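You operate a simulated robot arm through the tools that you are given. There is no shell and no other tool. Be economical: measure what you need, move in short steps, check, and stop when the job is done.

You are at the controls of a simulated two-armed robot. One attempt, no reset.

TASK
Cap the three small clear bottles and rack them by lot.
Fine: caps tight, each in the cell with its number, hardly a drop spilt. Set down upright: what you pick out.

It is judged by the outcome, as a careful person would: the job done as asked, and still so three seconds after it is handed in. It fails if anything else is knocked over, pushed out of place, dropped, spilled or broken. Lids that push on must go on centred and level and be pressed home; caps that screw on are set level and turned clockwise until they are tight.

THE ROBOT
Two 7-joint arms with two-finger grippers on one trunk, on a base that drives. Base frame: it is fixed to the floor where the robot stands at the start and does not move with it; the origin is under the middle of the robot, x ahead of it, y to its left, z up; the surface under the hand at the start is at about z = 884. Lengths are in mm, angles in degrees, forces in N, time in s.
The left shoulder is at the start at [30, 160, 1207], the right one opposite. With the tool pointing down near the work surface each hand reaches from about 260 to 720 mm from the robot's upright axis, wherever it stands, measured 20 degrees to its own side. Places, roughly: middle rack cell [600, 200, 900]; rack cell at the mat end [600, 200, 900]; rack cell at the table end [600, 300, 900]. Payload 2.45 kg a hand.
The tool frame of a hand sits at the grasp point between the pads (the TCP): z along the fingers, y along the line on which they close. The tips reach 26 mm beyond it. The gripper opens to 96 mm. The gripper's body begins 69 mm behind the TCP.
Orientation is that of the tool frame in the base frame, as a unit quaternion [x, y, z, w]. With the fingers straight down and closing along the base's y, the tool's x points along the base's -x, its y along +y and its z along -z.

THE INTERFACE
- The arms move only by the tool servo_tool. It takes "left_deltas", "right_deltas" or both (then of equal length, played together; a hand with none holds still); each is one flat list of numbers, 7 for each row, row after row: the turn, a rotation vector about the tool's x, y, z in units of 5 degrees (1.0 is 5 degrees), then the shift along the tool's x, y, z in units of 50 mm (1.0 is 50 mm), then the closure, from 0 (fully open) to 1 (shut). In form: [ax, ay, az, x, y, z, jaw, ax, ay, az, x, y, z, jaw, ...]. A call has 1 to 10 rows; each row shifts and turns the commanded pose from where the row before left it, along the tool's axes as they then stand. A call with a number of a shift or a turn outside -1 to 1 is refused whole. Rows are played at 5 a second. More than 50 mm and 8.6 degrees between two rows, or a gripper value outside its range, and nothing of the call is played. A pose out of reach is approached as far as the arm can. The call stops where the force on the tool passes 60 N (or 10 N more than at its start, if that is more) or the arm is blocked; 0.2 s more then pass. Each finger halts on what it meets, pressing with about 25 N; the grip force reading is that of the motor and also rises with nothing between the fingers. The clock runs only during rows and for 0.2 s after the last one: add rows that do not move to give the fingers time. It gives the time, the measured TCP pose, the force on the tool (base axes), the opening and the grip force at its end, in the units of the frame above (readings bear some noise), with the torque about the TCP (base axes, N m) and any sound that the robot's microphone picked up, and new pictures: "pictures" is both (left out), scene, wrist or none (wrist: the cameras of the hands that moved).
- Cameras (640 x 400 px; columns grow to the right, rows downward): "scene" is now at [76.7, -19.1, 1675.9]; the picture's right is [-0.22, -0.98, -0.00], its down [-0.78, 0.17, -0.60] and it looks along [0.59, -0.13, -0.80] (base axes); focal length 270 px, centre (320, 200). "left" rides on the left gripper at [82, -3, -98] in its tool frame; the picture's right is [0.04, 1.00, 0.00], its down [-0.73, 0.03, -0.68] and it looks along [-0.68, 0.03, 0.73] (tool axes); focal length 256 px, centre (320, 200). "right" rides on the right gripper at [82, 3, -98] in its tool frame; the picture's right is [-0.04, 1.00, 0.00], its down [-0.73, -0.03, -0.68] and it looks along [-0.68, -0.03, 0.73] (tool axes); focal length 256 px, centre (320, 200). There is no depth. A picture from a camera that has moved, and an enlarged one, comes with that camera's place and axes in the base frame and with its lens.
- slide_trunk(by): slides the trunk up (or, below 0, down) by that many mm; the arms and the scene camera ride with it, the base frame stays. It gives what a move gives, with no picture.
- roll_base(legs): drives the robot by 1 to 6 legs, each [ahead, left, turn to the left] in mm, mm and degrees, along the robot's own axes; the way and the turn of a leg run together, so that a leg with both is an arc; at most 1500 mm and 180 degrees a leg. The arms and the cameras ride along, it lands a little off, and it stops where it bumps. It gives what a move gives, and a new picture of the scene camera.
- pan_tilt(pan, tilt): turns the head with the scene camera to pan (to the left, within 120 degrees either way) and tilt (down, from -29 to 69), counted from straight ahead of the robot. It gives what a move gives, and a new picture of the scene camera.
- inspect(camera, box): a new picture of the part [left, top, right, bottom] of that camera's present view, enlarged. The clock stands still meanwhile.
- hand_in(): hands the job in; it is judged then, once.

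Work in short steps. Places have to be worked out from the pictures, the camera data and where the tool is seen: move nearer, look again, correct. Check each grasp and each placing, and mend what went wrong. You have 120 turns and 260 pictures in all, those below and enlarged ones among them. Open the grippers and draw the arms clear of the work before you hand the job in, unless the task says otherwise; then end with one line.

The tools are called after "Call:" as a command line: name --argument value ..., lists and objects as JSON in quotes. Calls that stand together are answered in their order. servo_tool: Moves the arms, as the interface text tells. Its arguments: {"type":"object","properties":{"left_deltas":{"type":"array"},"right_deltas":{"type":"array"},"pictures":{"type":"string","enum":["both","scene","wrist","none"]}},"required":[]} The other tools are called the same way: slide_trunk (by) slides the trunk up or down; roll_base (legs) drives the base; pan_tilt (pan, tilt) turns the head that bears the scene camera; inspect (camera, box) takes an enlarged picture of a part of a camera's view; hand_in () hands the job in.

At the start:

```text
time: 0.0
left_tcp_pos: [450.1, 50.6, 1268.1]
left_tool_rot: [-0.001, 1.0, 0.0, -0.001]
left_contact_force: [-0.7, -0.8, 0.2]
left_moment: [-0.04, -0.02, 0.02]
left_width: 95.8
left_grip_force: 0.1
right_tcp_pos: [390.4, -278.6, 1296.9]
right_tool_rot: [0.0, 1.0, 0.001, 0.0]
right_contact_force: [0.0, 0.0, 0.0]
right_moment: [-0.01, 0.02, -0.04]
right_width: 96.1
right_grip_force: 0.0
trunk travel left (down, up): [-375.0, 192.0]
robot x, y, heading: [0.8, -4.2, -0.1]
head pan, tilt: [-12.6, 52.9]
```

scene: 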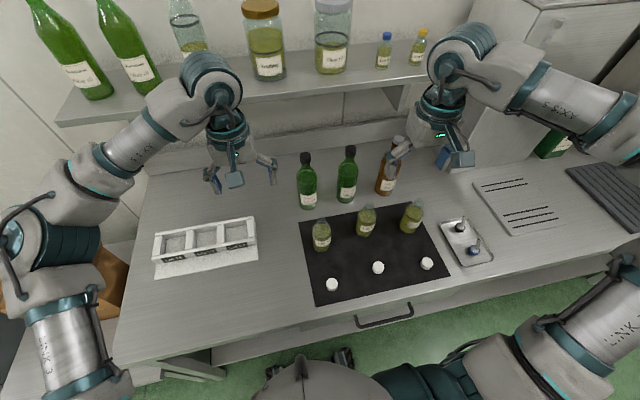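
right: 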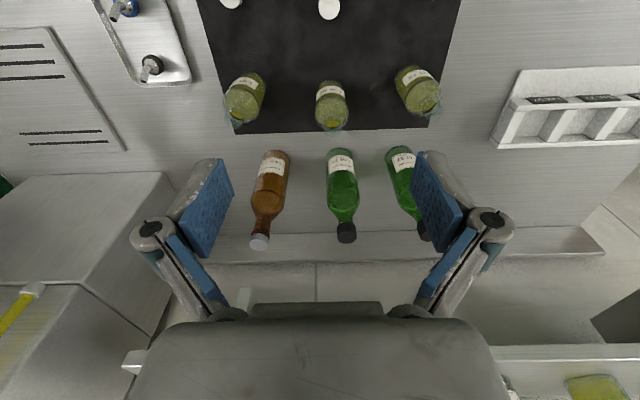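
left: 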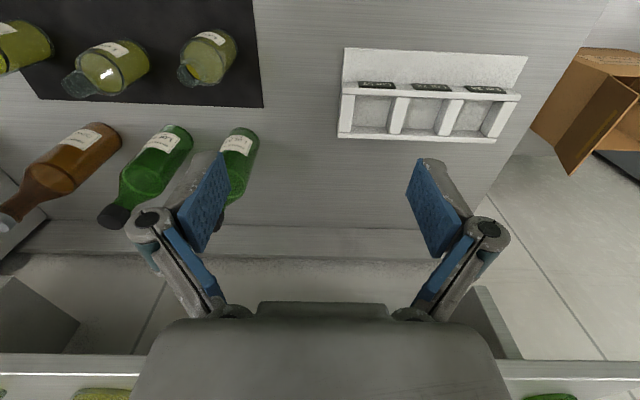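

The picture shows three small bottles on a dark mat, three white caps, and a three-cell rack. I enlarge the views to read the labels.

Call:
inspect --camera "scene" --box '[290, 190, 450, 300]'

Call:
inspect --camera "scene" --box '[145, 205, 265, 285]'

Call:
inspect --camera "right" --box '[200, 0, 460, 140]'

Call:
inspect --camera "scene" --box '[430, 160, 590, 270]'

```text
3.64 times, centred on (370, 245) of scene
camera zoom: at [76.7, -19.1, 1675.9], right [-0.22, -0.98, 0.0], down [-0.78, 0.17, -0.6], along [0.59, -0.13, -0.8], focal length 982 px, centre (138, 36)
```

zoom: 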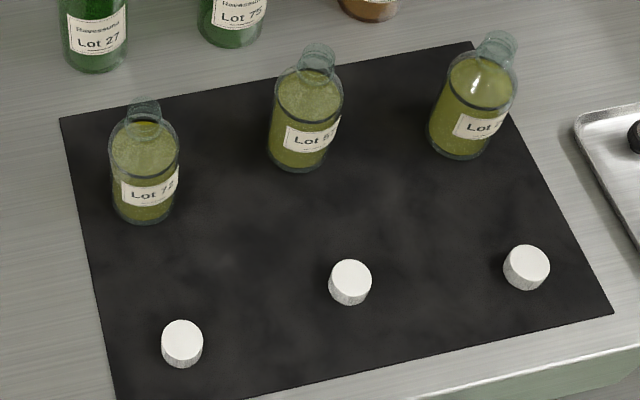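

```text
5.00 times, centred on (205, 245) of scene
camera zoom: at [76.7, -19.1, 1675.9], right [-0.22, -0.98, 0.0], down [-0.78, 0.17, -0.6], along [0.59, -0.13, -0.8], focal length 1350 px, centre (895, -25)
```

zoom: 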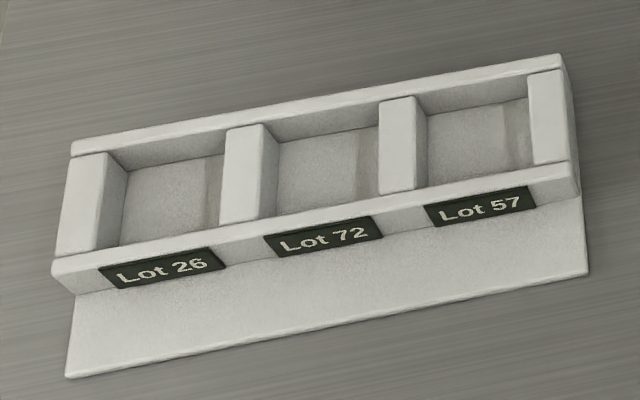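

```text
2.46 times, centred on (330, 70) of right
camera zoom: at [309.5, -274.7, 1394.5], right [0.04, 1.0, 0.0], down [0.73, -0.03, 0.68], along [0.68, -0.03, -0.73], focal length 630 px, centre (295, 520)
```

zoom: 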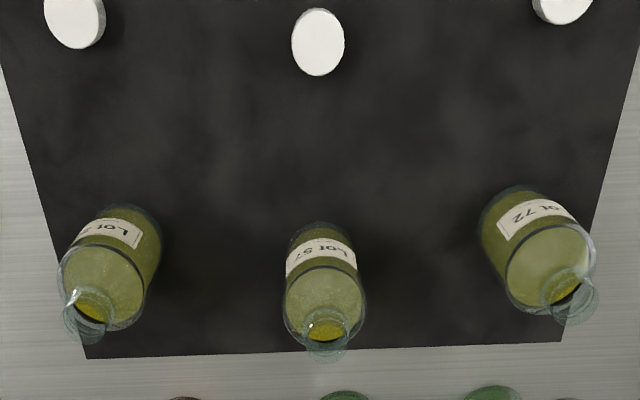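

```text
3.64 times, centred on (510, 215) of scene
camera zoom: at [76.7, -19.1, 1675.9], right [-0.22, -0.98, 0.0], down [-0.78, 0.17, -0.6], along [0.59, -0.13, -0.8], focal length 982 px, centre (-371, 146)
```

zoom: 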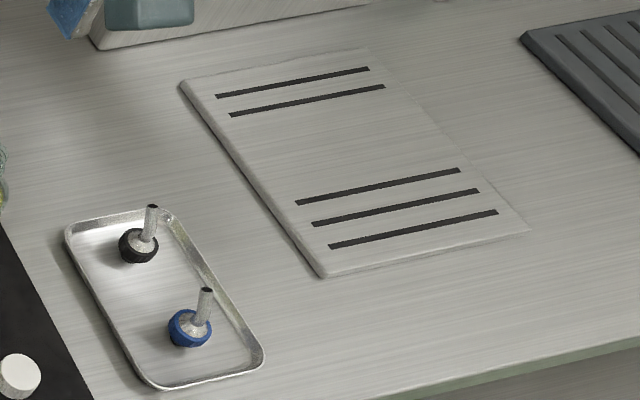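

Lots read as 72 and 57, with the third still unclear. The rack reads 26, 72, 57 from left to right. I zoom harder on the neck, the caps and the third label.

Call:
inspect --camera "scene" --box '[396, 192, 428, 238]'

Call:
inspect --camera "scene" --box '[306, 210, 346, 300]'

Call:
inspect --camera "right" --box '[300, 0, 360, 140]'

```text
8.70 times, centred on (412, 215) of scene
camera zoom: at [76.7, -19.1, 1675.9], right [-0.22, -0.98, 0.0], down [-0.78, 0.17, -0.6], along [0.59, -0.13, -0.8], focal length 2347 px, centre (-480, 70)
```

zoom: 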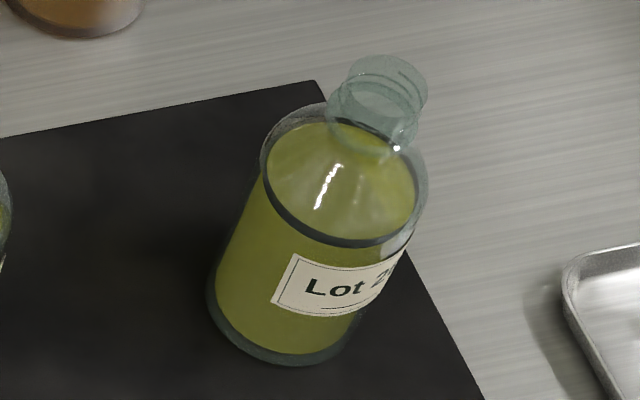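

```text
4.44 times, centred on (326, 255) of scene
camera zoom: at [76.7, -19.1, 1675.9], right [-0.22, -0.98, 0.0], down [-0.78, 0.17, -0.6], along [0.59, -0.13, -0.8], focal length 1200 px, centre (293, -44)
```

zoom: 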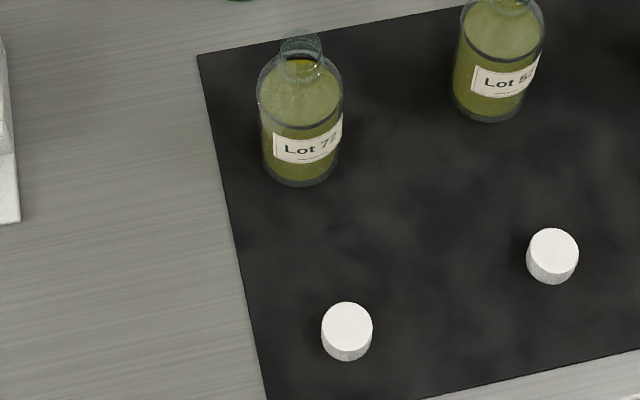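

```text
2.86 times, centred on (330, 70) of right
camera zoom: at [309.5, -274.7, 1394.5], right [0.04, 1.0, 0.0], down [0.73, -0.03, 0.68], along [0.68, -0.03, -0.73], focal length 731 px, centre (291, 571)
```

zoom: 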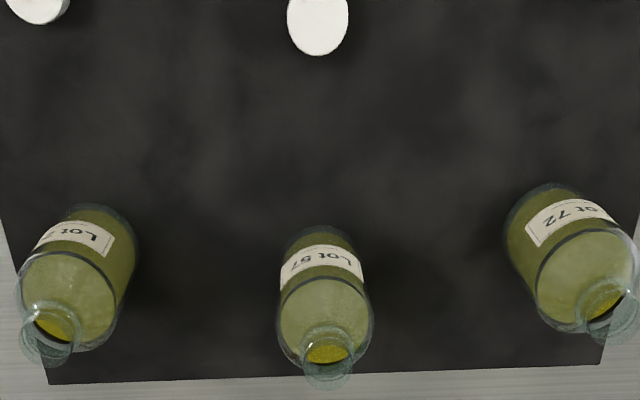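

All three read consistently: 72, 57, and Lot 26 by elimination. I lower both hands, yaw the left one towards a side grasp, and pre-wind the right wrist counter-clockwise for screwing.

Call:
servo_tool --left_deltas '[0, 0, 1, 0, 0, 1, 0, 0, 0, 1, 0, 0, 1, 0, 0, 0, 1, 0, 0, 1, 0, 0, 0, 1, 0, 0, 1, 0, 0, 0, 1, 0, 0, 0, 0, 0, 0, 1, 0, 0, 0, 0, 0, 0, 1, 0, 0, 0, 0, 0, 0, 1, 0, 0, 0, 0, 0, 0, 1, 0, 0, 0, 0, 0, 0, 1, 0, 0, 0, 0]' --right_deltas '[0, 0, -1, 0, 0, 1, 0, 0, 0, -1, 0, 0, 1, 0, 0, 0, -1, 0, 0, 1, 0, 0, 0, -1, 0, 0, 1, 0, 0, 0, -1, 0, 0, 0, 0, 0, 0, -1, 0, 0, 0, 0, 0, 0, -1, 0, 0, 0, 0, 0, 0, -1, 0, 0, 0, 0, 0, 0, -1, 0, 0, 0, 0, 0, 0, -1, 0, 0, 0, 0]' --pictures "scene"

```text
time: 2.2
left_tcp_pos: [449.5, 48.4, 1068.7]
left_tool_rot: [0.423, 0.906, 0.001, 0.0]
left_contact_force: [0.3, 0.0, -0.5]
left_moment: [0.04, 0.0, 0.0]
left_width: 95.8
left_grip_force: 0.2
right_tcp_pos: [387.2, -280.9, 1096.4]
right_tool_rot: [-0.423, 0.906, 0.0, -0.001]
right_contact_force: [-0.4, -0.2, 0.5]
right_moment: [0.0, 0.01, 0.03]
right_width: 96.2
right_grip_force: 0.0
trunk travel left (down, up): [-375.0, 192.0]
robot x, y, heading: [0.9, -0.2, 0.3]
head pan, tilt: [-12.6, 52.9]
camera scene: at [79.4, -21.8, 1675.7], right [-0.22, -0.98, 0.0], down [-0.78, 0.18, -0.6], along [0.58, -0.13, -0.8], focal length 270 px, centre (320, 200)
```

scene: 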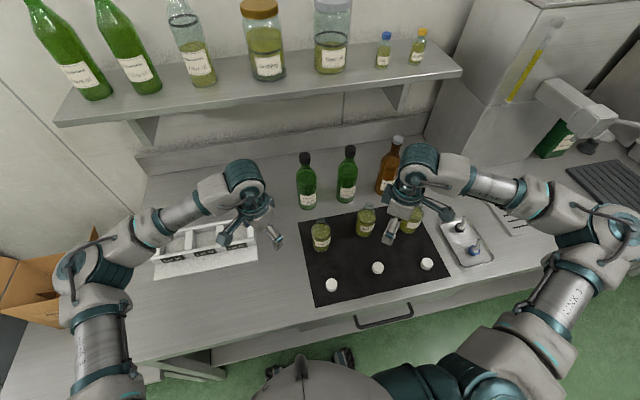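

Both arms track well. Next I tilt the left hand towards the horizontal, and bring the right hand over the left-most cap at about (345,-115).

Call:
servo_tool --left_deltas '[0, -1, 0, 0, 0, 0, 0, 0, -1, 0, 0, 0, 0, 0, 0, -1, 0, 0, 0, 0, 0, 0, -1, 0, 0, 0, 0, 0, 0, -1, 0, 0, 0, 0, 0, 0, -1, 0, 0, 0, 0, 0, 0, -1, 0, 0, 0, 0, 0, 0, -1, 0, 0, 0, 0, 0, 0, -1, 0, 0, 0, 0, 0, 0, -1, 0, 0, 0, 0, 0]' --right_deltas '[0, 0, 0, -0.5, 0.69, 0, 0, 0, 0, 0, -0.5, 0.69, 0, 0, 0, 0, 0, -0.5, 0.69, 0, 0, 0, 0, 0, -0.5, 0.69, 0, 0, 0, 0, -1, 0, 0, 0.15, 0, 0, 0, -1, 0, 0, 0.15, 0, 0, 0, -1, 0, 0, 0.15, 0, 0, 0, -1, 0, 0, 0.15, 0, 0, 0, -1, 0, 0, 0.15, 0, 0, 0, -1, 0, 0, 0, 0]'

```text
time: 4.4
left_tcp_pos: [448.5, 50.7, 1069.9]
left_tool_rot: [0.383, 0.821, -0.179, 0.384]
left_contact_force: [-0.2, -0.1, 1.1]
left_moment: [0.01, -0.01, 0.01]
left_width: 96.1
left_grip_force: 0.0
right_tcp_pos: [342.9, -109.0, 1059.6]
right_tool_rot: [-0.642, 0.766, -0.002, 0.0]
right_contact_force: [-0.7, 0.1, -0.4]
right_moment: [0.04, -0.01, 0.02]
right_width: 95.6
right_grip_force: 0.0
right hand out of reach, approached as far as the arm can: row 10
trunk travel left (down, up): [-375.0, 192.0]
robot x, y, heading: [-1.7, -1.9, 0.1]
head pan, tilt: [-12.6, 52.9]
camera scene: at [78.3, -17.4, 1675.8], right [-0.22, -0.98, 0.0], down [-0.78, 0.17, -0.6], along [0.58, -0.13, -0.8], focal length 270 px, centre (320, 200)
camera right: at [325.2, -188.2, 1158.0], right [-0.98, 0.21, 0.0], down [0.15, 0.72, 0.68], along [0.15, 0.66, -0.73], focal length 256 px, centre (320, 200)
camera left: at [363.9, 146.2, 1070.1], right [0.75, 0.66, -0.03], down [-0.01, 0.06, 1.0], along [0.66, -0.75, 0.05], focal length 256 px, centre (320, 200)
```

scene: 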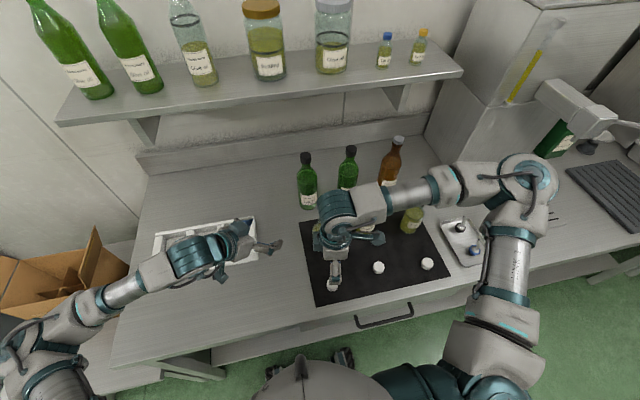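
right: 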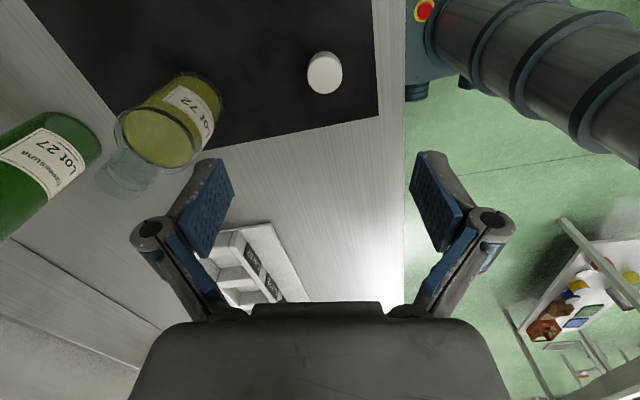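
left: 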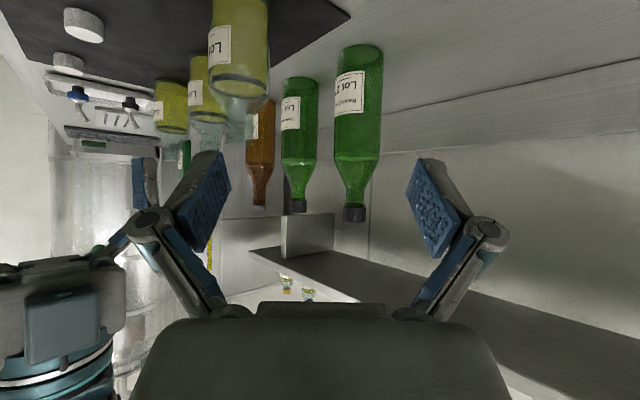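

The left camera gives a side view (upside down). I zoom in on bottle 72 in both wrist views to fix its mouth height and axis.

Call:
inspect --camera "left" --box '[180, 0, 300, 130]'

Call:
inspect --camera "right" --box '[90, 40, 350, 200]'

```text
3.08 times, centred on (240, 65) of left
camera zoom: at [363.9, 146.2, 1070.1], right [0.75, 0.66, -0.03], down [-0.01, 0.06, 1.0], along [0.66, -0.75, 0.05], focal length 788 px, centre (566, 615)
```

zoom: 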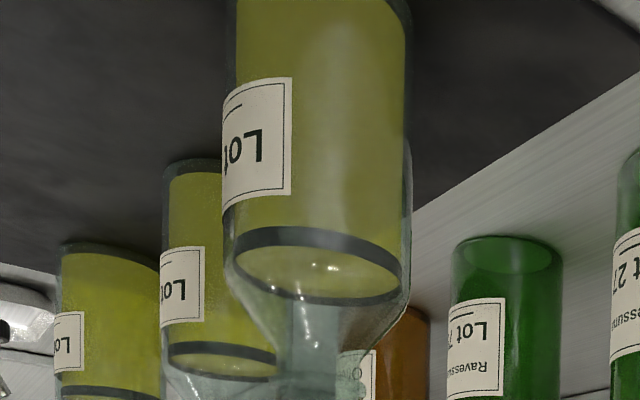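

```text
2.46 times, centred on (220, 120) of right
camera zoom: at [325.2, -188.2, 1158.0], right [-0.98, 0.21, 0.0], down [0.15, 0.72, 0.68], along [0.15, 0.66, -0.73], focal length 630 px, centre (566, 397)
```

zoom: 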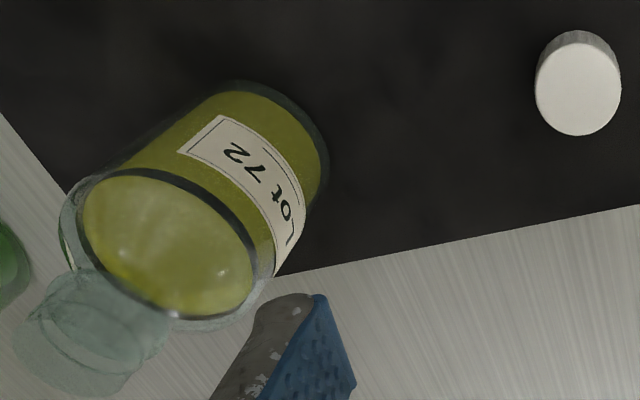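

Bottle 72 is about 61 mm across and roughly 145 tall, with its axis near (475,-111). The cap is about 32 mm across at (342,-113). I lower the right hand over the cap.

Call:
servo_tool --right_deltas '[0, 0, 0, 0.08, 0, 0.8, 0, 0, 0, 0, 0, 0, 0.8, 0, 0, 0, 0, 0, 0, 0.79, 0, 0, 0, 0, 0, 0, 0, 0]' --left_deltas '[0, -1, 0, 0, 0, 0, 0, 0, 0, 0, 0, 0, 0, 0, 0, 0, 0, 0, 0, 0, 0, 0, 0, 0, 0, 0, 0, 0]' --pictures "wrist"

```text
time: 5.4
left_tcp_pos: [446.4, 51.7, 1069.2]
left_tool_rot: [0.375, 0.804, -0.194, 0.419]
left_contact_force: [-0.6, -0.1, 0.3]
left_moment: [0.02, -0.01, 0.02]
left_width: 96.1
left_grip_force: 0.1
right_tcp_pos: [340.7, -122.1, 945.2]
right_tool_rot: [-0.643, 0.766, 0.0, 0.002]
right_contact_force: [0.1, -0.6, 0.4]
right_moment: [0.02, 0.02, 0.03]
right_width: 96.2
right_grip_force: 0.1
right hand out of reach, approached as far as the arm can: row 3
trunk travel left (down, up): [-375.0, 192.0]
robot x, y, heading: [-0.7, 4.5, -0.2]
head pan, tilt: [-12.6, 52.9]
camera right: at [323.3, -200.8, 1043.0], right [-0.98, 0.21, 0.0], down [0.15, 0.72, 0.68], along [0.15, 0.66, -0.73], focal length 256 px, centre (320, 200)
camera left: at [362.6, 146.4, 1058.9], right [0.75, 0.66, -0.03], down [-0.07, 0.12, 0.99], along [0.66, -0.74, 0.14], focal length 256 px, centre (320, 200)
```

right: 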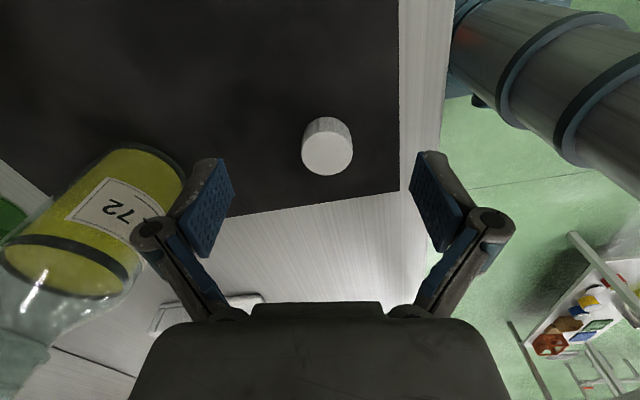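
left: 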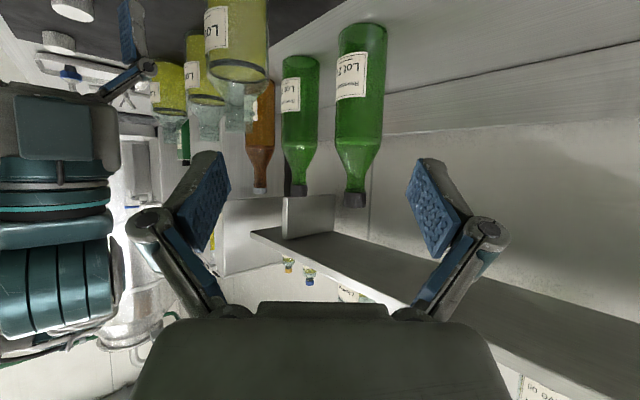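

The right arm is cramped here. I raise it, then back the base off by 80 mm for a roomier posture.

Call:
servo_tool --right_deltas '[0, 0, 0, 0, 0, -1, 0, 0, 0, 0, 0, 0, 0, 0]' --pictures "none"

Call:
roll_base --legs '[[-80, 0, 0]]'

```text
time: 6.0
left_tcp_pos: [448.6, 52.6, 1068.5]
left_tool_rot: [0.374, 0.804, -0.195, 0.419]
left_contact_force: [0.1, 0.0, 0.2]
left_moment: [-0.02, -0.02, -0.03]
left_width: 96.3
left_grip_force: 0.0
right_tcp_pos: [341.5, -117.9, 996.1]
right_tool_rot: [-0.643, 0.766, -0.001, -0.001]
right_contact_force: [-0.1, -0.3, 0.2]
right_moment: [0.01, 0.0, -0.02]
right_width: 96.1
right_grip_force: 0.0
trunk travel left (down, up): [-375.0, 192.0]
robot x, y, heading: [0.9, 2.9, 0.4]
head pan, tilt: [-12.6, 52.9]
```

```text
time: 7.1
left_tcp_pos: [365.9, 52.3, 1069.2]
left_tool_rot: [0.374, 0.804, -0.194, 0.42]
left_contact_force: [0.2, -0.1, 1.2]
left_moment: [-0.03, -0.02, -0.01]
left_width: 96.0
left_grip_force: 0.1
right_tcp_pos: [260.8, -118.9, 995.6]
right_tool_rot: [-0.643, 0.766, -0.001, -0.001]
right_contact_force: [0.3, -0.1, -0.6]
right_moment: [-0.06, 0.0, 0.0]
right_width: 96.0
right_grip_force: 0.0
trunk travel left (down, up): [-375.0, 192.0]
robot x, y, heading: [-82.7, -2.2, -0.1]
head pan, tilt: [-12.6, 52.9]
camera scene: at [-1.7, -16.4, 1675.7], right [-0.22, -0.98, 0.0], down [-0.78, 0.17, -0.6], along [0.58, -0.13, -0.8], focal length 270 px, centre (320, 200)
```

scene: 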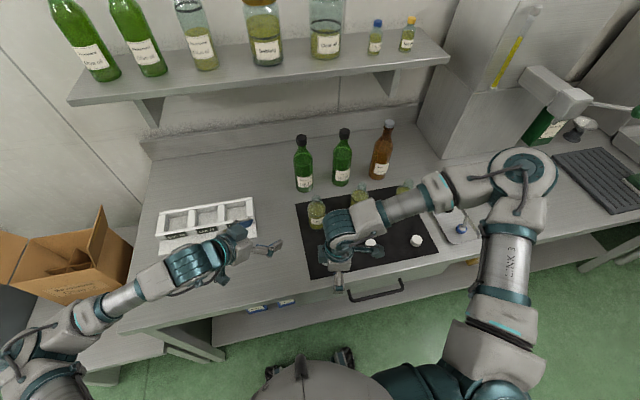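

Now I carry the right hand back over the cap, testing more winding and lowering to about z=950.

Call:
servo_tool --right_deltas '[0, 0, 0, -0.2, -0.787, 0, 0, 0, 0, 0, -0.2, -0.787, 0, 0, 0, 0, -1, 0, 0, 0, 0, 0, 0, -1, 0, 0, 0, 0, 0, 0, -1, 0, 0, 0, 0, 0, 0, -1, 0, 0, 0, 0, 0, 0, 0, 0, 0, 0.9, 0, 0, 0, 0, 0, 0, 0, 0]' --pictures "wrist"

```text
time: 8.9
left_tcp_pos: [360.8, 51.3, 1070.3]
left_tool_rot: [0.374, 0.803, -0.193, 0.421]
left_contact_force: [-0.4, -0.6, 1.1]
left_moment: [0.0, 0.0, 0.02]
left_width: 95.8
left_grip_force: 0.1
right_tcp_pos: [185.8, -130.7, 932.7]
right_tool_rot: [0.762, -0.647, 0.003, -0.004]
right_contact_force: [0.3, -0.9, 1.0]
right_moment: [0.01, 0.0, 0.0]
right_width: 95.9
right_grip_force: 0.1
right hand out of reach, approached as far as the arm can: row 1, 2, 3, 4, 5, 6, 7
trunk travel left (down, up): [-375.0, 192.0]
robot x, y, heading: [-81.2, 2.1, 0.4]
head pan, tilt: [-12.6, 52.9]
camera right: at [194.5, -211.0, 1030.9], right [-0.99, -0.12, -0.01], down [-0.1, 0.73, 0.68], along [-0.07, 0.68, -0.73], focal length 256 px, centre (320, 200)
```

right: 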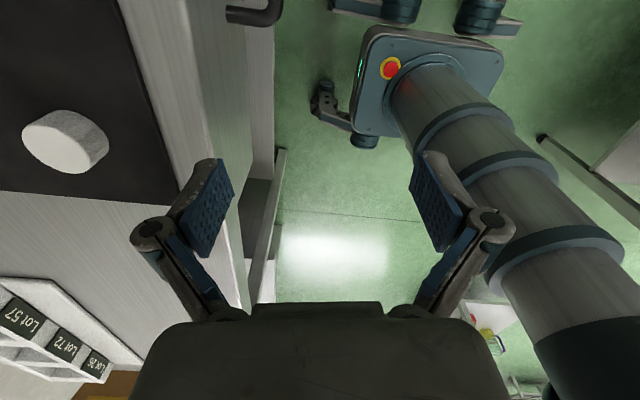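

Winding past -80° costs the arm its reach. I raise the hand and unwind to about -60°.

Call:
servo_tool --right_deltas '[0, 0, 0, 0, 0, -1, 0, 0, 0, 1, 0, 0, 0, 0, 0, 0, 1, 0, 0, 0, 0, 0, 0, 1, 0, 0, 0, 0, 0, 0, 1, 0, 0, 0, 0, 0, 0, 1, 0, 0, 0, 0, 0, 0, 1, 0, 0, 0, 0, 0, 0, 1, 0, 0, 0, 0, 0, 0, 1, 0, 0, 0, 0]' --pictures "wrist"

```text
time: 10.9
left_tcp_pos: [362.1, 53.0, 1070.7]
left_tool_rot: [0.374, 0.803, -0.194, 0.422]
left_contact_force: [-0.6, -0.5, -0.2]
left_moment: [0.01, 0.0, -0.02]
left_width: 96.0
left_grip_force: 0.1
right_tcp_pos: [186.6, -124.7, 944.2]
right_tool_rot: [-0.5, 0.866, -0.002, 0.002]
right_contact_force: [-0.1, -1.0, -0.9]
right_moment: [0.01, -0.01, -0.01]
right_width: 96.2
right_grip_force: 0.0
right hand out of reach, approached as far as the arm can: row 1
trunk travel left (down, up): [-375.0, 192.0]
robot x, y, heading: [-82.1, -2.4, -0.1]
head pan, tilt: [-12.6, 52.9]
camera right: at [143.3, -193.1, 1043.0], right [-0.85, 0.53, 0.0], down [0.39, 0.62, 0.68], along [0.37, 0.57, -0.73], focal length 256 px, centre (320, 200)
```

right: 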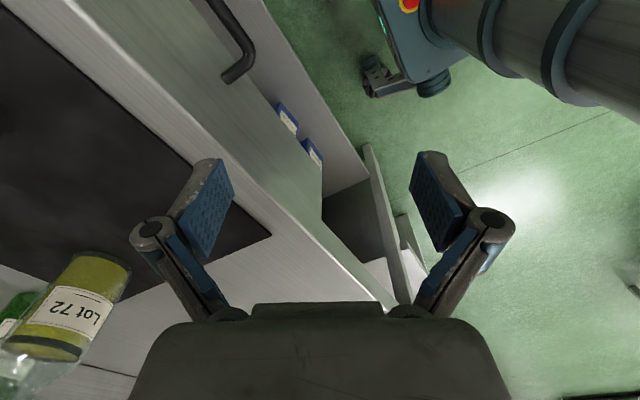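

I drive the right hand forward to above the cap at z≈960.

Call:
servo_tool --right_deltas '[0, 0, 0, -0.44, -0.64, -0.2, 0, 0, 0, 0, -0.44, -0.64, -0.1, 0, 0, 0, 0, -0.44, -0.64, 0, 0, 0, 0, 0, -0.44, -0.64, 0, 0, 0, 0, 0, 0, 0, 0, 0]' --pictures "wrist"

```text
time: 12.1
left_tcp_pos: [362.1, 53.1, 1071.7]
left_tool_rot: [0.374, 0.803, -0.194, 0.422]
left_contact_force: [-0.2, 0.2, -0.7]
left_moment: [-0.02, 0.0, 0.0]
left_width: 95.7
left_grip_force: 0.0
right_tcp_pos: [337.9, -128.3, 968.7]
right_tool_rot: [-0.501, 0.866, -0.001, 0.002]
right_contact_force: [0.7, 0.7, 0.9]
right_moment: [0.0, 0.03, -0.01]
right_width: 96.1
right_grip_force: 0.0
right hand out of reach, approached as far as the arm can: row 3, 4
trunk travel left (down, up): [-375.0, 192.0]
robot x, y, heading: [-81.0, 1.9, 0.0]
head pan, tilt: [-12.6, 52.9]
camera right: at [294.4, -196.4, 1065.6], right [-0.85, 0.53, 0.0], down [0.39, 0.62, 0.68], along [0.37, 0.57, -0.73], focal length 256 px, centre (320, 200)
```

right: 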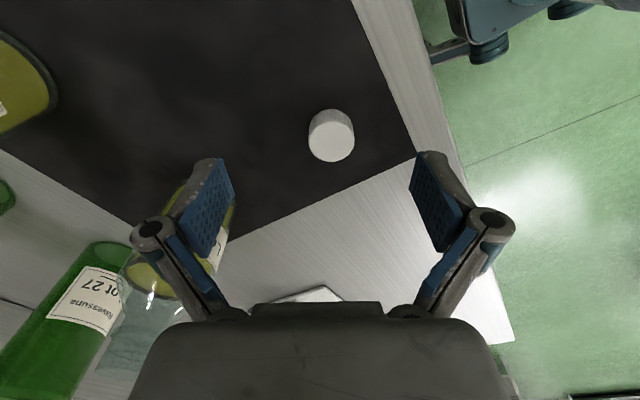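

The limit here lies near -60°, so I ease to -50°, centre on the cap at about (340,-113), and lower to z≈945.

Call:
servo_tool --right_deltas '[0, 0, 1, 0, 0, 0, 0, 0, 0, 1, 0, 0, 0, 0, 0, 0, 0, -0.256, 0.162, 0, 0, 0, 0, 0, 0, 0, 0.47, 0, 0, 0, 0, 0, 0, 0, 0]' --pictures "wrist"

```text
time: 13.3
left_tcp_pos: [362.8, 52.2, 1070.2]
left_tool_rot: [0.374, 0.803, -0.194, 0.422]
left_contact_force: [-0.2, -0.2, 0.0]
left_moment: [0.0, 0.02, -0.02]
left_width: 95.8
left_grip_force: 0.0
right_tcp_pos: [333.7, -134.8, 951.7]
right_tool_rot: [-0.424, 0.906, 0.0, 0.002]
right_contact_force: [0.3, 0.7, 0.7]
right_moment: [0.02, -0.01, -0.04]
right_width: 96.1
right_grip_force: 0.0
right hand out of reach, approached as far as the arm can: row 3, 4
trunk travel left (down, up): [-375.0, 192.0]
robot x, y, heading: [-83.3, -0.2, 0.1]
head pan, tilt: [-12.6, 52.9]
camera right: at [279.0, -194.3, 1049.5], right [-0.74, 0.67, 0.0], down [0.49, 0.54, 0.68], along [0.46, 0.5, -0.73], focal length 256 px, centre (320, 200)
```

right: 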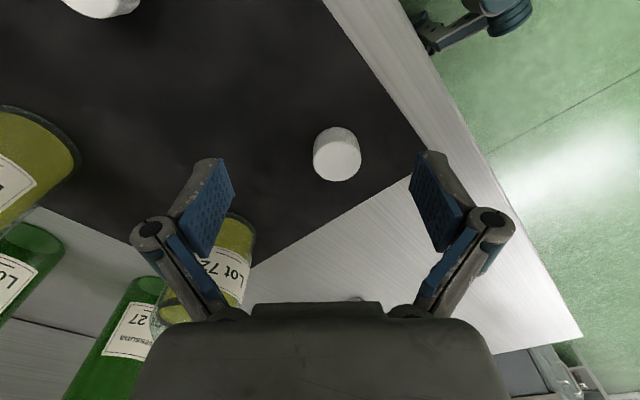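

Still limited, probably by an awkward arm configuration. I raise and unwind to yaw 0 to see whether the reach recovers.

Call:
servo_tool --right_deltas '[0, 0, 1, 0, 0, -1, 0, 0, 0, 1, 0, 0, -1, 0, 0, 0, 1, 0, 0, 0, 0, 0, 0, 1, 0, 0, 0, 0, 0, 0, 1, 0, 0, 0, 0, 0, 0, 1, 0, 0, 0, 0, 0, 0, 1, 0, 0, 0, 0, 0, 0, 1, 0, 0, 0, 0, 0, 0, 1, 0, 0, 0, 0, 0, 0, 1, 0, 0.3, 0, 0]' --pictures "scene"

Call:
servo_tool --right_deltas '[0, 0, 0, -0.1, 0.2, 0.8, 0, 0, 0, 0, 0, 0, 0.8, 0, 0, 0, 0, 0, 0, 0.2, 0, 0, 0, 0, 0, 0, 0, 0]' --pictures "wrist"

```text
time: 15.5
left_tcp_pos: [362.9, 52.9, 1070.8]
left_tool_rot: [0.375, 0.803, -0.195, 0.42]
left_contact_force: [0.2, -1.0, -0.1]
left_moment: [0.04, 0.03, -0.05]
left_width: 95.9
left_grip_force: 0.0
right_tcp_pos: [331.7, -119.2, 1051.0]
right_tool_rot: [0.0, 1.0, -0.001, 0.002]
right_contact_force: [0.4, 0.0, -0.2]
right_moment: [-0.03, 0.0, 0.01]
right_width: 96.2
right_grip_force: 0.0
trunk travel left (down, up): [-375.0, 192.0]
robot x, y, heading: [-80.0, -0.0, 0.2]
head pan, tilt: [-12.6, 52.9]
camera scene: at [-3.5, -15.8, 1675.9], right [-0.22, -0.98, 0.0], down [-0.78, 0.17, -0.6], along [0.59, -0.13, -0.8], focal length 270 px, centre (320, 200)
```

scene: 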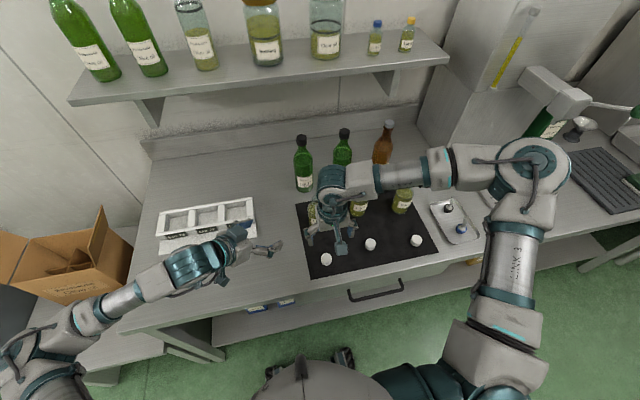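

```text
time: 16.5
left_tcp_pos: [362.9, 52.2, 1070.1]
left_tool_rot: [0.375, 0.803, -0.194, 0.42]
left_contact_force: [-0.2, 0.6, 0.3]
left_moment: [0.0, -0.01, -0.01]
left_width: 96.0
left_grip_force: 0.1
right_tcp_pos: [330.6, -124.5, 968.0]
right_tool_rot: [-0.001, 1.0, 0.0, 0.002]
right_contact_force: [1.1, -0.1, -0.3]
right_moment: [0.0, -0.02, 0.01]
right_width: 95.8
right_grip_force: 0.1
right hand out of reach, approached as far as the arm can: row 2, 3
trunk travel left (down, up): [-375.0, 192.0]
robot x, y, heading: [-80.5, 3.6, -0.1]
head pan, tilt: [-12.6, 52.9]
camera right: at [249.3, -120.9, 1065.8], right [0.04, 1.0, 0.0], down [0.73, -0.03, 0.68], along [0.68, -0.03, -0.73], focal length 256 px, centre (320, 200)
```

right: 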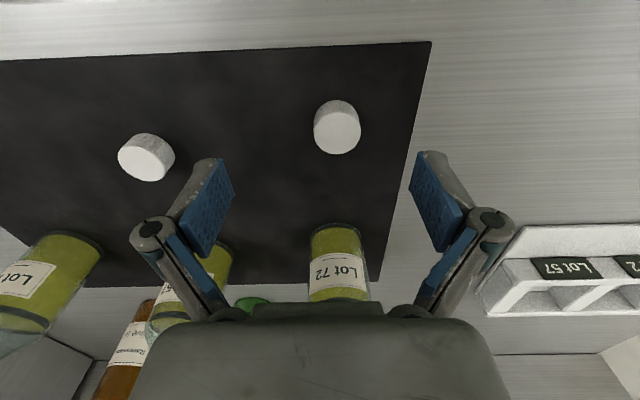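

The limit seems to be height-related, so I'll lower the trunk. First I lift the right hand clear, then slide down 100 mm.

Call:
servo_tool --right_deltas '[0, 0, 0, 0, 0, -0.8, 0, 0, 0, 0, 0, 0, -0.8, 0, 0, 0, 0, 0, 0, -0.8, 0]' --left_deltas '[0, 0, 0, -0.25, 0, -0.15, 0, 0, 0, 0, -0.25, 0, -0.15, 0, 0, 0, 0, -0.25, 0, -0.15, 0]' --pictures "none"

Call:
slide_trunk --by -100

Call:
servo_tool --right_deltas '[0, 0, 0, -0.15, 0.1, 0.35, 0, 0, 0, 0, 0, 0, 0.35, 0, 0, 0, 0, 0, 0, 0, 0]' --pictures "wrist"

```text
time: 17.3
left_tcp_pos: [363.0, 50.0, 1113.9]
left_tool_rot: [0.374, 0.803, -0.194, 0.422]
left_contact_force: [-0.4, -0.7, -0.4]
left_moment: [-0.04, 0.01, 0.0]
left_width: 96.1
left_grip_force: 0.0
right_tcp_pos: [329.2, -123.6, 1089.5]
right_tool_rot: [-0.001, 1.0, 0.0, 0.002]
right_contact_force: [-0.2, 0.1, -0.3]
right_moment: [0.0, 0.0, 0.01]
right_width: 96.0
right_grip_force: 0.0
trunk travel left (down, up): [-375.0, 192.0]
robot x, y, heading: [-81.9, 0.6, 0.1]
head pan, tilt: [-12.6, 52.9]
```

```text
time: 18.6
left_tcp_pos: [363.8, 49.7, 1015.4]
left_tool_rot: [0.374, 0.803, -0.194, 0.421]
left_contact_force: [0.1, -0.6, 0.2]
left_moment: [0.03, -0.01, 0.04]
left_width: 96.1
left_grip_force: 0.1
right_tcp_pos: [329.1, -123.8, 989.0]
right_tool_rot: [-0.001, 1.0, -0.001, 0.003]
right_contact_force: [-1.3, 0.2, 0.4]
right_moment: [0.0, -0.02, -0.02]
right_width: 96.0
right_grip_force: 0.1
trunk travel left (down, up): [-275.0, 292.0]
robot x, y, heading: [-78.7, 1.5, 0.5]
head pan, tilt: [-12.6, 52.9]
```

```text
time: 19.4
left_tcp_pos: [364.5, 50.3, 1016.3]
left_tool_rot: [0.374, 0.803, -0.194, 0.422]
left_contact_force: [0.2, 0.0, -0.4]
left_moment: [0.01, -0.05, 0.02]
left_width: 95.8
left_grip_force: 0.1
right_tcp_pos: [338.0, -117.7, 953.2]
right_tool_rot: [0.0, 1.0, 0.0, 0.003]
right_contact_force: [-0.1, 0.5, 0.3]
right_moment: [0.0, 0.0, 0.0]
right_width: 96.0
right_grip_force: 0.1
trunk travel left (down, up): [-275.0, 292.0]
robot x, y, heading: [-82.2, -2.6, 0.3]
head pan, tilt: [-12.6, 52.9]
camera right: at [255.5, -114.4, 1050.8], right [0.04, 1.0, 0.0], down [0.73, -0.03, 0.68], along [0.68, -0.03, -0.73], focal length 256 px, centre (320, 200)
```

right: 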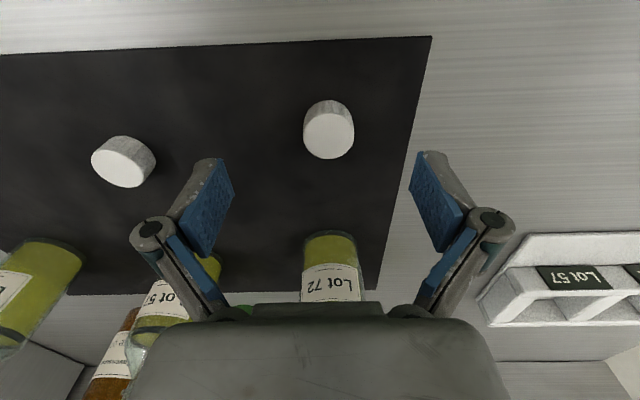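

Lowering the trunk fixed it. The cap sits about 5 mm to the left of the TCP; I correct that and pre-wind by 50° over the cap.

Call:
servo_tool --right_deltas '[0, 0, 0, 0, 0.1, 0, 0, 0, 0, -1, 0, 0, 0, 0, 0, 0, -1, 0, 0, 0, 0, 0, 0, -1, 0, 0, 0, 0, 0, 0, -1, 0, 0, 0, 0, 0, 0, -1, 0, 0, 0, 0, 0, 0, -1, 0, 0, 0, 0, 0, 0, -1, 0, 0, 0, 0, 0, 0, -1, 0, 0, 0, 0, 0, 0, -1, 0, 0, 0, 0]' --pictures "none"

Call:
servo_tool --right_deltas '[0, 0, -1, 0, 0, 0, 0, 0, 0, -1, 0, 0, 0, 0, 0, 0, -1, 0, 0, 0, 0, 0, 0, -1, 0, 0, 0, 0, 0, 0, -1, 0, 0, 0, 0, 0, 0, -1, 0, 0, 0, 0, 0, 0, -1, 0, 0, 0, 0, 0, 0, -1, 0, 0, 0, 0, 0, 0, -1, 0, 0, 0, 0, 0, 0, -1, 0, 0, 0, 0]' --pictures "wrist"

```text
time: 21.6
left_tcp_pos: [364.9, 49.9, 1014.2]
left_tool_rot: [0.374, 0.803, -0.194, 0.422]
left_contact_force: [0.4, -0.4, 0.4]
left_moment: [0.04, 0.0, 0.01]
left_width: 96.0
left_grip_force: 0.1
right_tcp_pos: [337.1, -114.3, 953.4]
right_tool_rot: [-0.385, 0.923, -0.001, 0.001]
right_contact_force: [0.9, 0.4, -0.7]
right_moment: [0.04, -0.01, 0.0]
right_width: 96.2
right_grip_force: 0.0
trunk travel left (down, up): [-275.0, 292.0]
robot x, y, heading: [-80.6, 1.2, -0.0]
head pan, tilt: [-12.6, 52.9]
```

```text
time: 23.8
left_tcp_pos: [363.9, 50.3, 1014.6]
left_tool_rot: [0.374, 0.803, -0.194, 0.422]
left_contact_force: [0.0, -1.0, 1.4]
left_moment: [-0.03, -0.02, 0.0]
left_width: 96.0
left_grip_force: 0.1
right_tcp_pos: [225.4, -81.3, 943.9]
right_tool_rot: [0.729, -0.685, 0.008, -0.006]
right_contact_force: [0.5, 0.6, 0.6]
right_moment: [0.02, 0.02, -0.01]
right_width: 95.9
right_grip_force: 0.1
right hand out of reach, approached as far as the arm can: row 6, 7, 8, 9, 10
trunk travel left (down, up): [-275.0, 292.0]
robot x, y, heading: [-79.7, 0.3, 0.1]
head pan, tilt: [-12.6, 52.9]
camera right: at [224.7, -162.6, 1041.9], right [-1.0, -0.02, -0.02], down [-0.03, 0.74, 0.68], along [0.0, 0.68, -0.74], focal length 256 px, centre (320, 200)
```

right: 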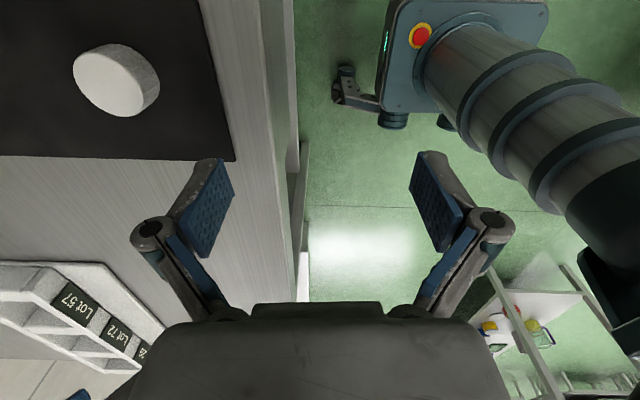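

The lower limit is about -70°. I unwind to about -64° and return over the cap.

Call:
servo_tool --right_deltas '[0, 0, 1, 0, 0, -0.15, 0, 0, 0, 1, 0, 0, 0, 0, 0, 0, 1, 0, 0, 0, 0, 0, 0, 1, 0, 0, 0, 0, 0, 0, 1, 0, 0, 0, 0, 0, 0, 1, 0, 0, 0, 0, 0, 0, 0, -0.141, -0.762, 0, 0, 0, 0, 0, -0.141, -0.762, 0, 0, 0, 0, 0, -0.141, -0.762, 0, 0, 0, 0, 0, 0, 0, 0, 0]' --pictures "wrist"

```text
time: 26.0
left_tcp_pos: [362.0, 50.5, 1015.0]
left_tool_rot: [0.375, 0.802, -0.194, 0.422]
left_contact_force: [-0.2, -0.2, 0.9]
left_moment: [0.01, -0.01, 0.01]
left_width: 95.9
left_grip_force: 0.1
right_tcp_pos: [338.5, -108.9, 952.7]
right_tool_rot: [-0.539, 0.843, -0.002, 0.002]
right_contact_force: [0.8, 0.1, 0.0]
right_moment: [-0.01, -0.02, 0.01]
right_width: 95.8
right_grip_force: 0.0
trunk travel left (down, up): [-275.0, 292.0]
robot x, y, heading: [-81.5, 1.1, 0.4]
head pan, tilt: [-12.6, 52.9]
camera right: at [301.2, -181.1, 1050.6], right [-0.89, 0.46, -0.01], down [0.33, 0.65, 0.68], along [0.31, 0.6, -0.73], focal length 256 px, centre (320, 200)
```

right: 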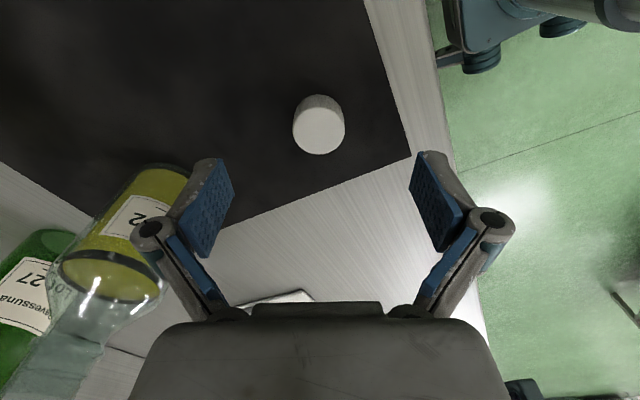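

The cap is about 3 mm off the TCP. I correct that, descend to z≈915 and close on the cap.

Call:
servo_tool --right_deltas '[0, 0, 0, 0.055, -0.026, 0.4, 0, 0, 0, 0, 0, 0, 0.35, 0, 0, 0, 0, 0, 0, 0, 0, 0, 0, 0, 0, 0, 0, 1, 0, 0, 0, 0, 0, 0, 1, 0, 0, 0, 0, 0, 0, 1]' --pictures "wrist"

```text
time: 27.4
left_tcp_pos: [363.6, 50.5, 1014.7]
left_tool_rot: [0.374, 0.803, -0.194, 0.421]
left_contact_force: [-0.4, 1.0, 0.1]
left_moment: [-0.03, 0.03, -0.01]
left_width: 95.9
left_grip_force: 0.0
right_tcp_pos: [338.5, -113.8, 913.1]
right_tool_rot: [-0.537, 0.843, -0.002, 0.002]
right_contact_force: [-0.6, -0.6, 6.3]
right_moment: [-0.01, 0.0, 0.02]
right_width: 30.7
right_grip_force: 24.6
trunk travel left (down, up): [-275.0, 292.0]
robot x, y, heading: [-83.1, 0.8, 0.3]
head pan, tilt: [-12.6, 52.9]
camera right: at [300.4, -184.9, 1011.9], right [-0.89, 0.46, -0.01], down [0.33, 0.65, 0.68], along [0.31, 0.6, -0.73], focal length 256 px, centre (320, 200)
```

right: 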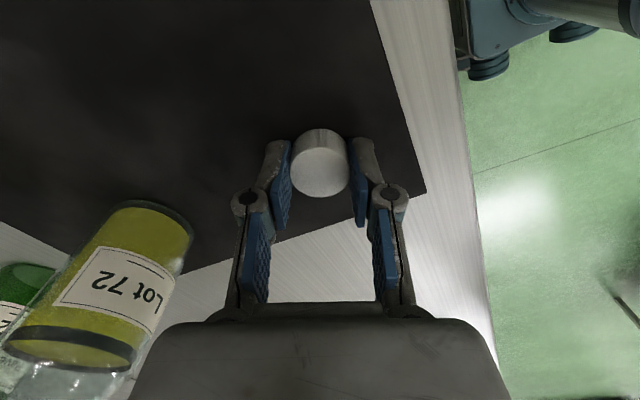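

Cap gripped (30.7 mm). I lift it clear while the left hand advances to a standoff beside bottle 72.

Call:
servo_tool --right_deltas '[0, 0, 0, 0, 0, -0.8, 1, 0, 0, 0, 0, 0, -0.8, 1, 0, 0, 0, 0, 0, -0.8, 1, 0, 0, 0, 0, 0, -0.8, 1, 0, 0, 0, 0, 0, -0.4, 1, 0, 0, 0, 0, 0, 0, 1, 0, 0, 0, 0, 0, 0, 1]' --left_deltas '[0, 0, 0, 0, 0, 0, 0, 0, 0, 0, 0, 0, 0, 0, 0, 0, 0, 0.01, -0.072, 0.472, 0, 0, 0, 0, 0.01, -0.072, 0.472, 0, 0, 0, 0, 0.01, -0.072, 0.472, 0, 0, 0, 0, 0.01, -0.072, 0.472, 0, 0, 0, 0, 0.01, -0.072, 0.472, 0]'

```text
time: 29.0
left_tcp_pos: [412.7, -37.1, 944.2]
left_tool_rot: [0.374, 0.804, -0.193, 0.421]
left_contact_force: [1.2, -0.8, 0.0]
left_moment: [0.03, 0.0, -0.02]
left_width: 96.0
left_grip_force: 0.0
right_tcp_pos: [337.3, -115.9, 1094.5]
right_tool_rot: [-0.538, 0.843, -0.001, 0.002]
right_contact_force: [-0.3, 0.7, 0.2]
right_moment: [0.0, -0.01, -0.04]
right_width: 30.7
right_grip_force: 25.2
trunk travel left (down, up): [-275.0, 292.0]
robot x, y, heading: [-78.5, 2.3, -0.0]
head pan, tilt: [-12.6, 52.9]
camera scene: at [41.4, -17.8, 1575.2], right [-0.22, -0.98, 0.0], down [-0.78, 0.17, -0.6], along [0.59, -0.13, -0.8], focal length 270 px, centre (320, 200)
camera right: at [299.3, -187.7, 1191.3], right [-0.89, 0.46, 0.0], down [0.33, 0.65, 0.68], along [0.31, 0.6, -0.73], focal length 256 px, centre (320, 200)
camera left: at [328.5, 59.2, 933.5], right [0.75, 0.66, -0.03], down [-0.07, 0.12, 0.99], along [0.66, -0.74, 0.14], focal length 256 px, centre (320, 200)
```

scene: 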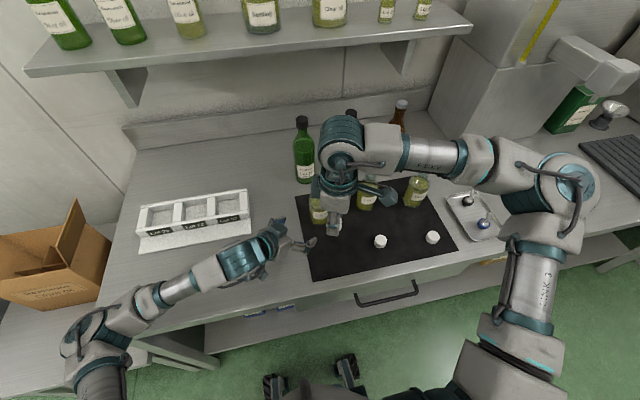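
right: 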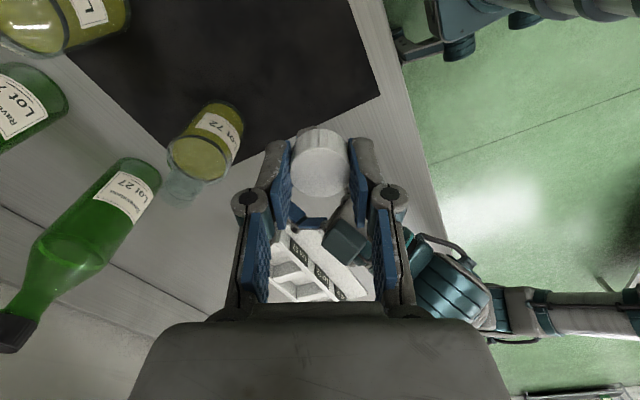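
left: 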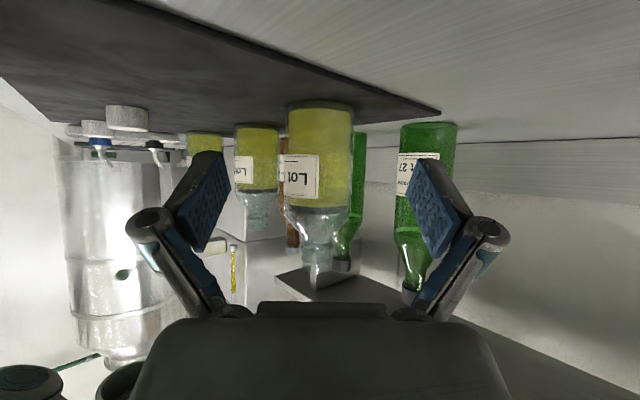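

The left view is a clean side view, with bottle 72 centred. I zoom in to measure its neck and mouth.

Call:
inspect --camera "left" --box '[240, 90, 400, 300]'

Call:
inspect --camera "right" --box '[150, 90, 400, 246]'

```text
1.90 times, centred on (320, 195) of left
camera zoom: at [328.5, 59.2, 933.5], right [0.75, 0.66, -0.03], down [-0.07, 0.12, 0.99], along [0.66, -0.74, 0.14], focal length 488 px, centre (320, 210)
```

zoom: 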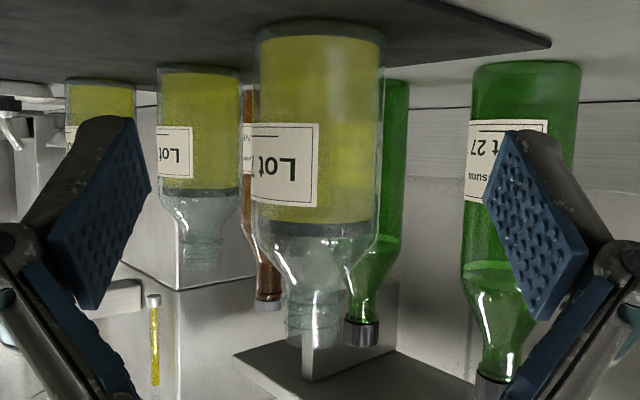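

```text
2.56 times, centred on (275, 168) of right
camera zoom: at [299.3, -187.7, 1191.3], right [-0.89, 0.46, 0.0], down [0.33, 0.65, 0.68], along [0.31, 0.6, -0.73], focal length 655 px, centre (435, 282)
```

zoom: 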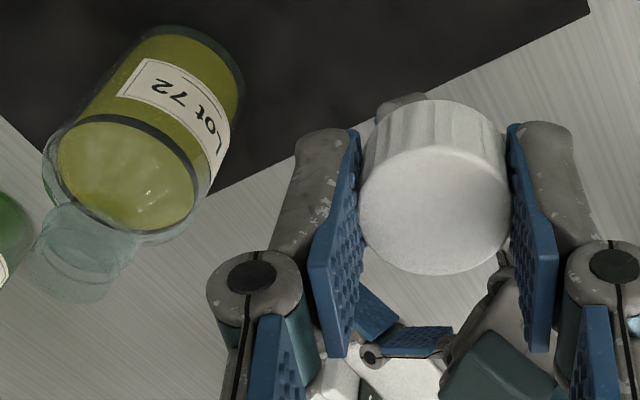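

The mouth is at about z=1026, the axis is at (475,-110.5), and the neck is threaded. I advance the left hand around the body at z≈955 and close.

Call:
servo_tool --left_deltas '[0, 0, 0, -0.321, 0, 0.3645, 0, 0, 0, 0, -0.321, 0, 0.3645, 0, 0, 0, 0, -0.321, 0, 0.3645, 0, 0, 0, 0, -0.321, 0, 0.3645, 0, 0, 0, 0, 0, 0, 0, 0, 0, 0, 0, 0, 0, 0, 0.3, 0, 0, 0, 0, 0, 0, 0.4, 0, 0, 0, 0, 0, 0, 1, 0, 0, 0, 0, 0, 0, 1]' --pictures "both"

```text
time: 31.0
left_tcp_pos: [474.2, -107.2, 956.6]
left_tool_rot: [0.375, 0.803, -0.193, 0.42]
left_contact_force: [1.3, 1.3, 2.7]
left_moment: [0.07, -0.06, 0.05]
left_width: 58.3
left_grip_force: 24.6
right_tcp_pos: [337.6, -114.6, 1093.3]
right_tool_rot: [-0.538, 0.843, -0.001, 0.001]
right_contact_force: [0.2, 0.0, -0.7]
right_moment: [-0.02, -0.01, -0.01]
right_width: 30.5
right_grip_force: 24.8
trunk travel left (down, up): [-275.0, 292.0]
robot x, y, heading: [-81.3, 3.3, 0.2]
head pan, tilt: [-12.6, 52.9]
camera scene: at [41.5, -17.5, 1575.2], right [-0.22, -0.98, 0.0], down [-0.78, 0.17, -0.6], along [0.58, -0.13, -0.8], focal length 270 px, centre (320, 200)
camera left: at [390.0, -12.8, 946.6], right [0.75, 0.66, -0.03], down [-0.07, 0.12, 0.99], along [0.66, -0.74, 0.14], focal length 256 px, centre (320, 200)
```

scene: 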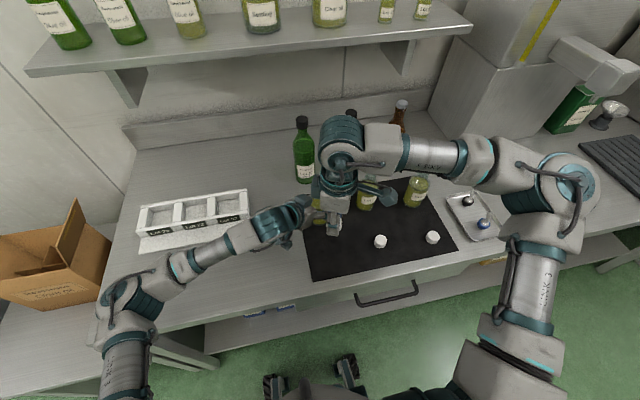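
left: 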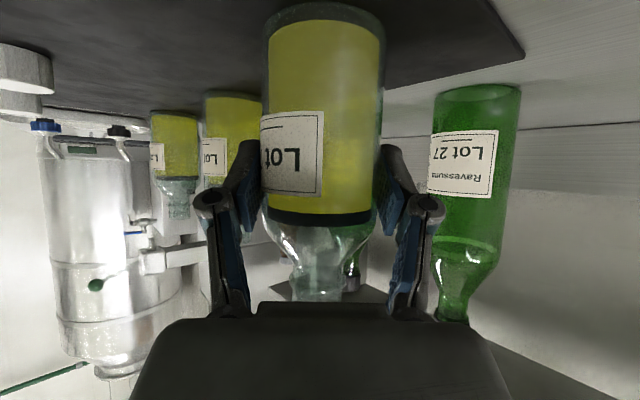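

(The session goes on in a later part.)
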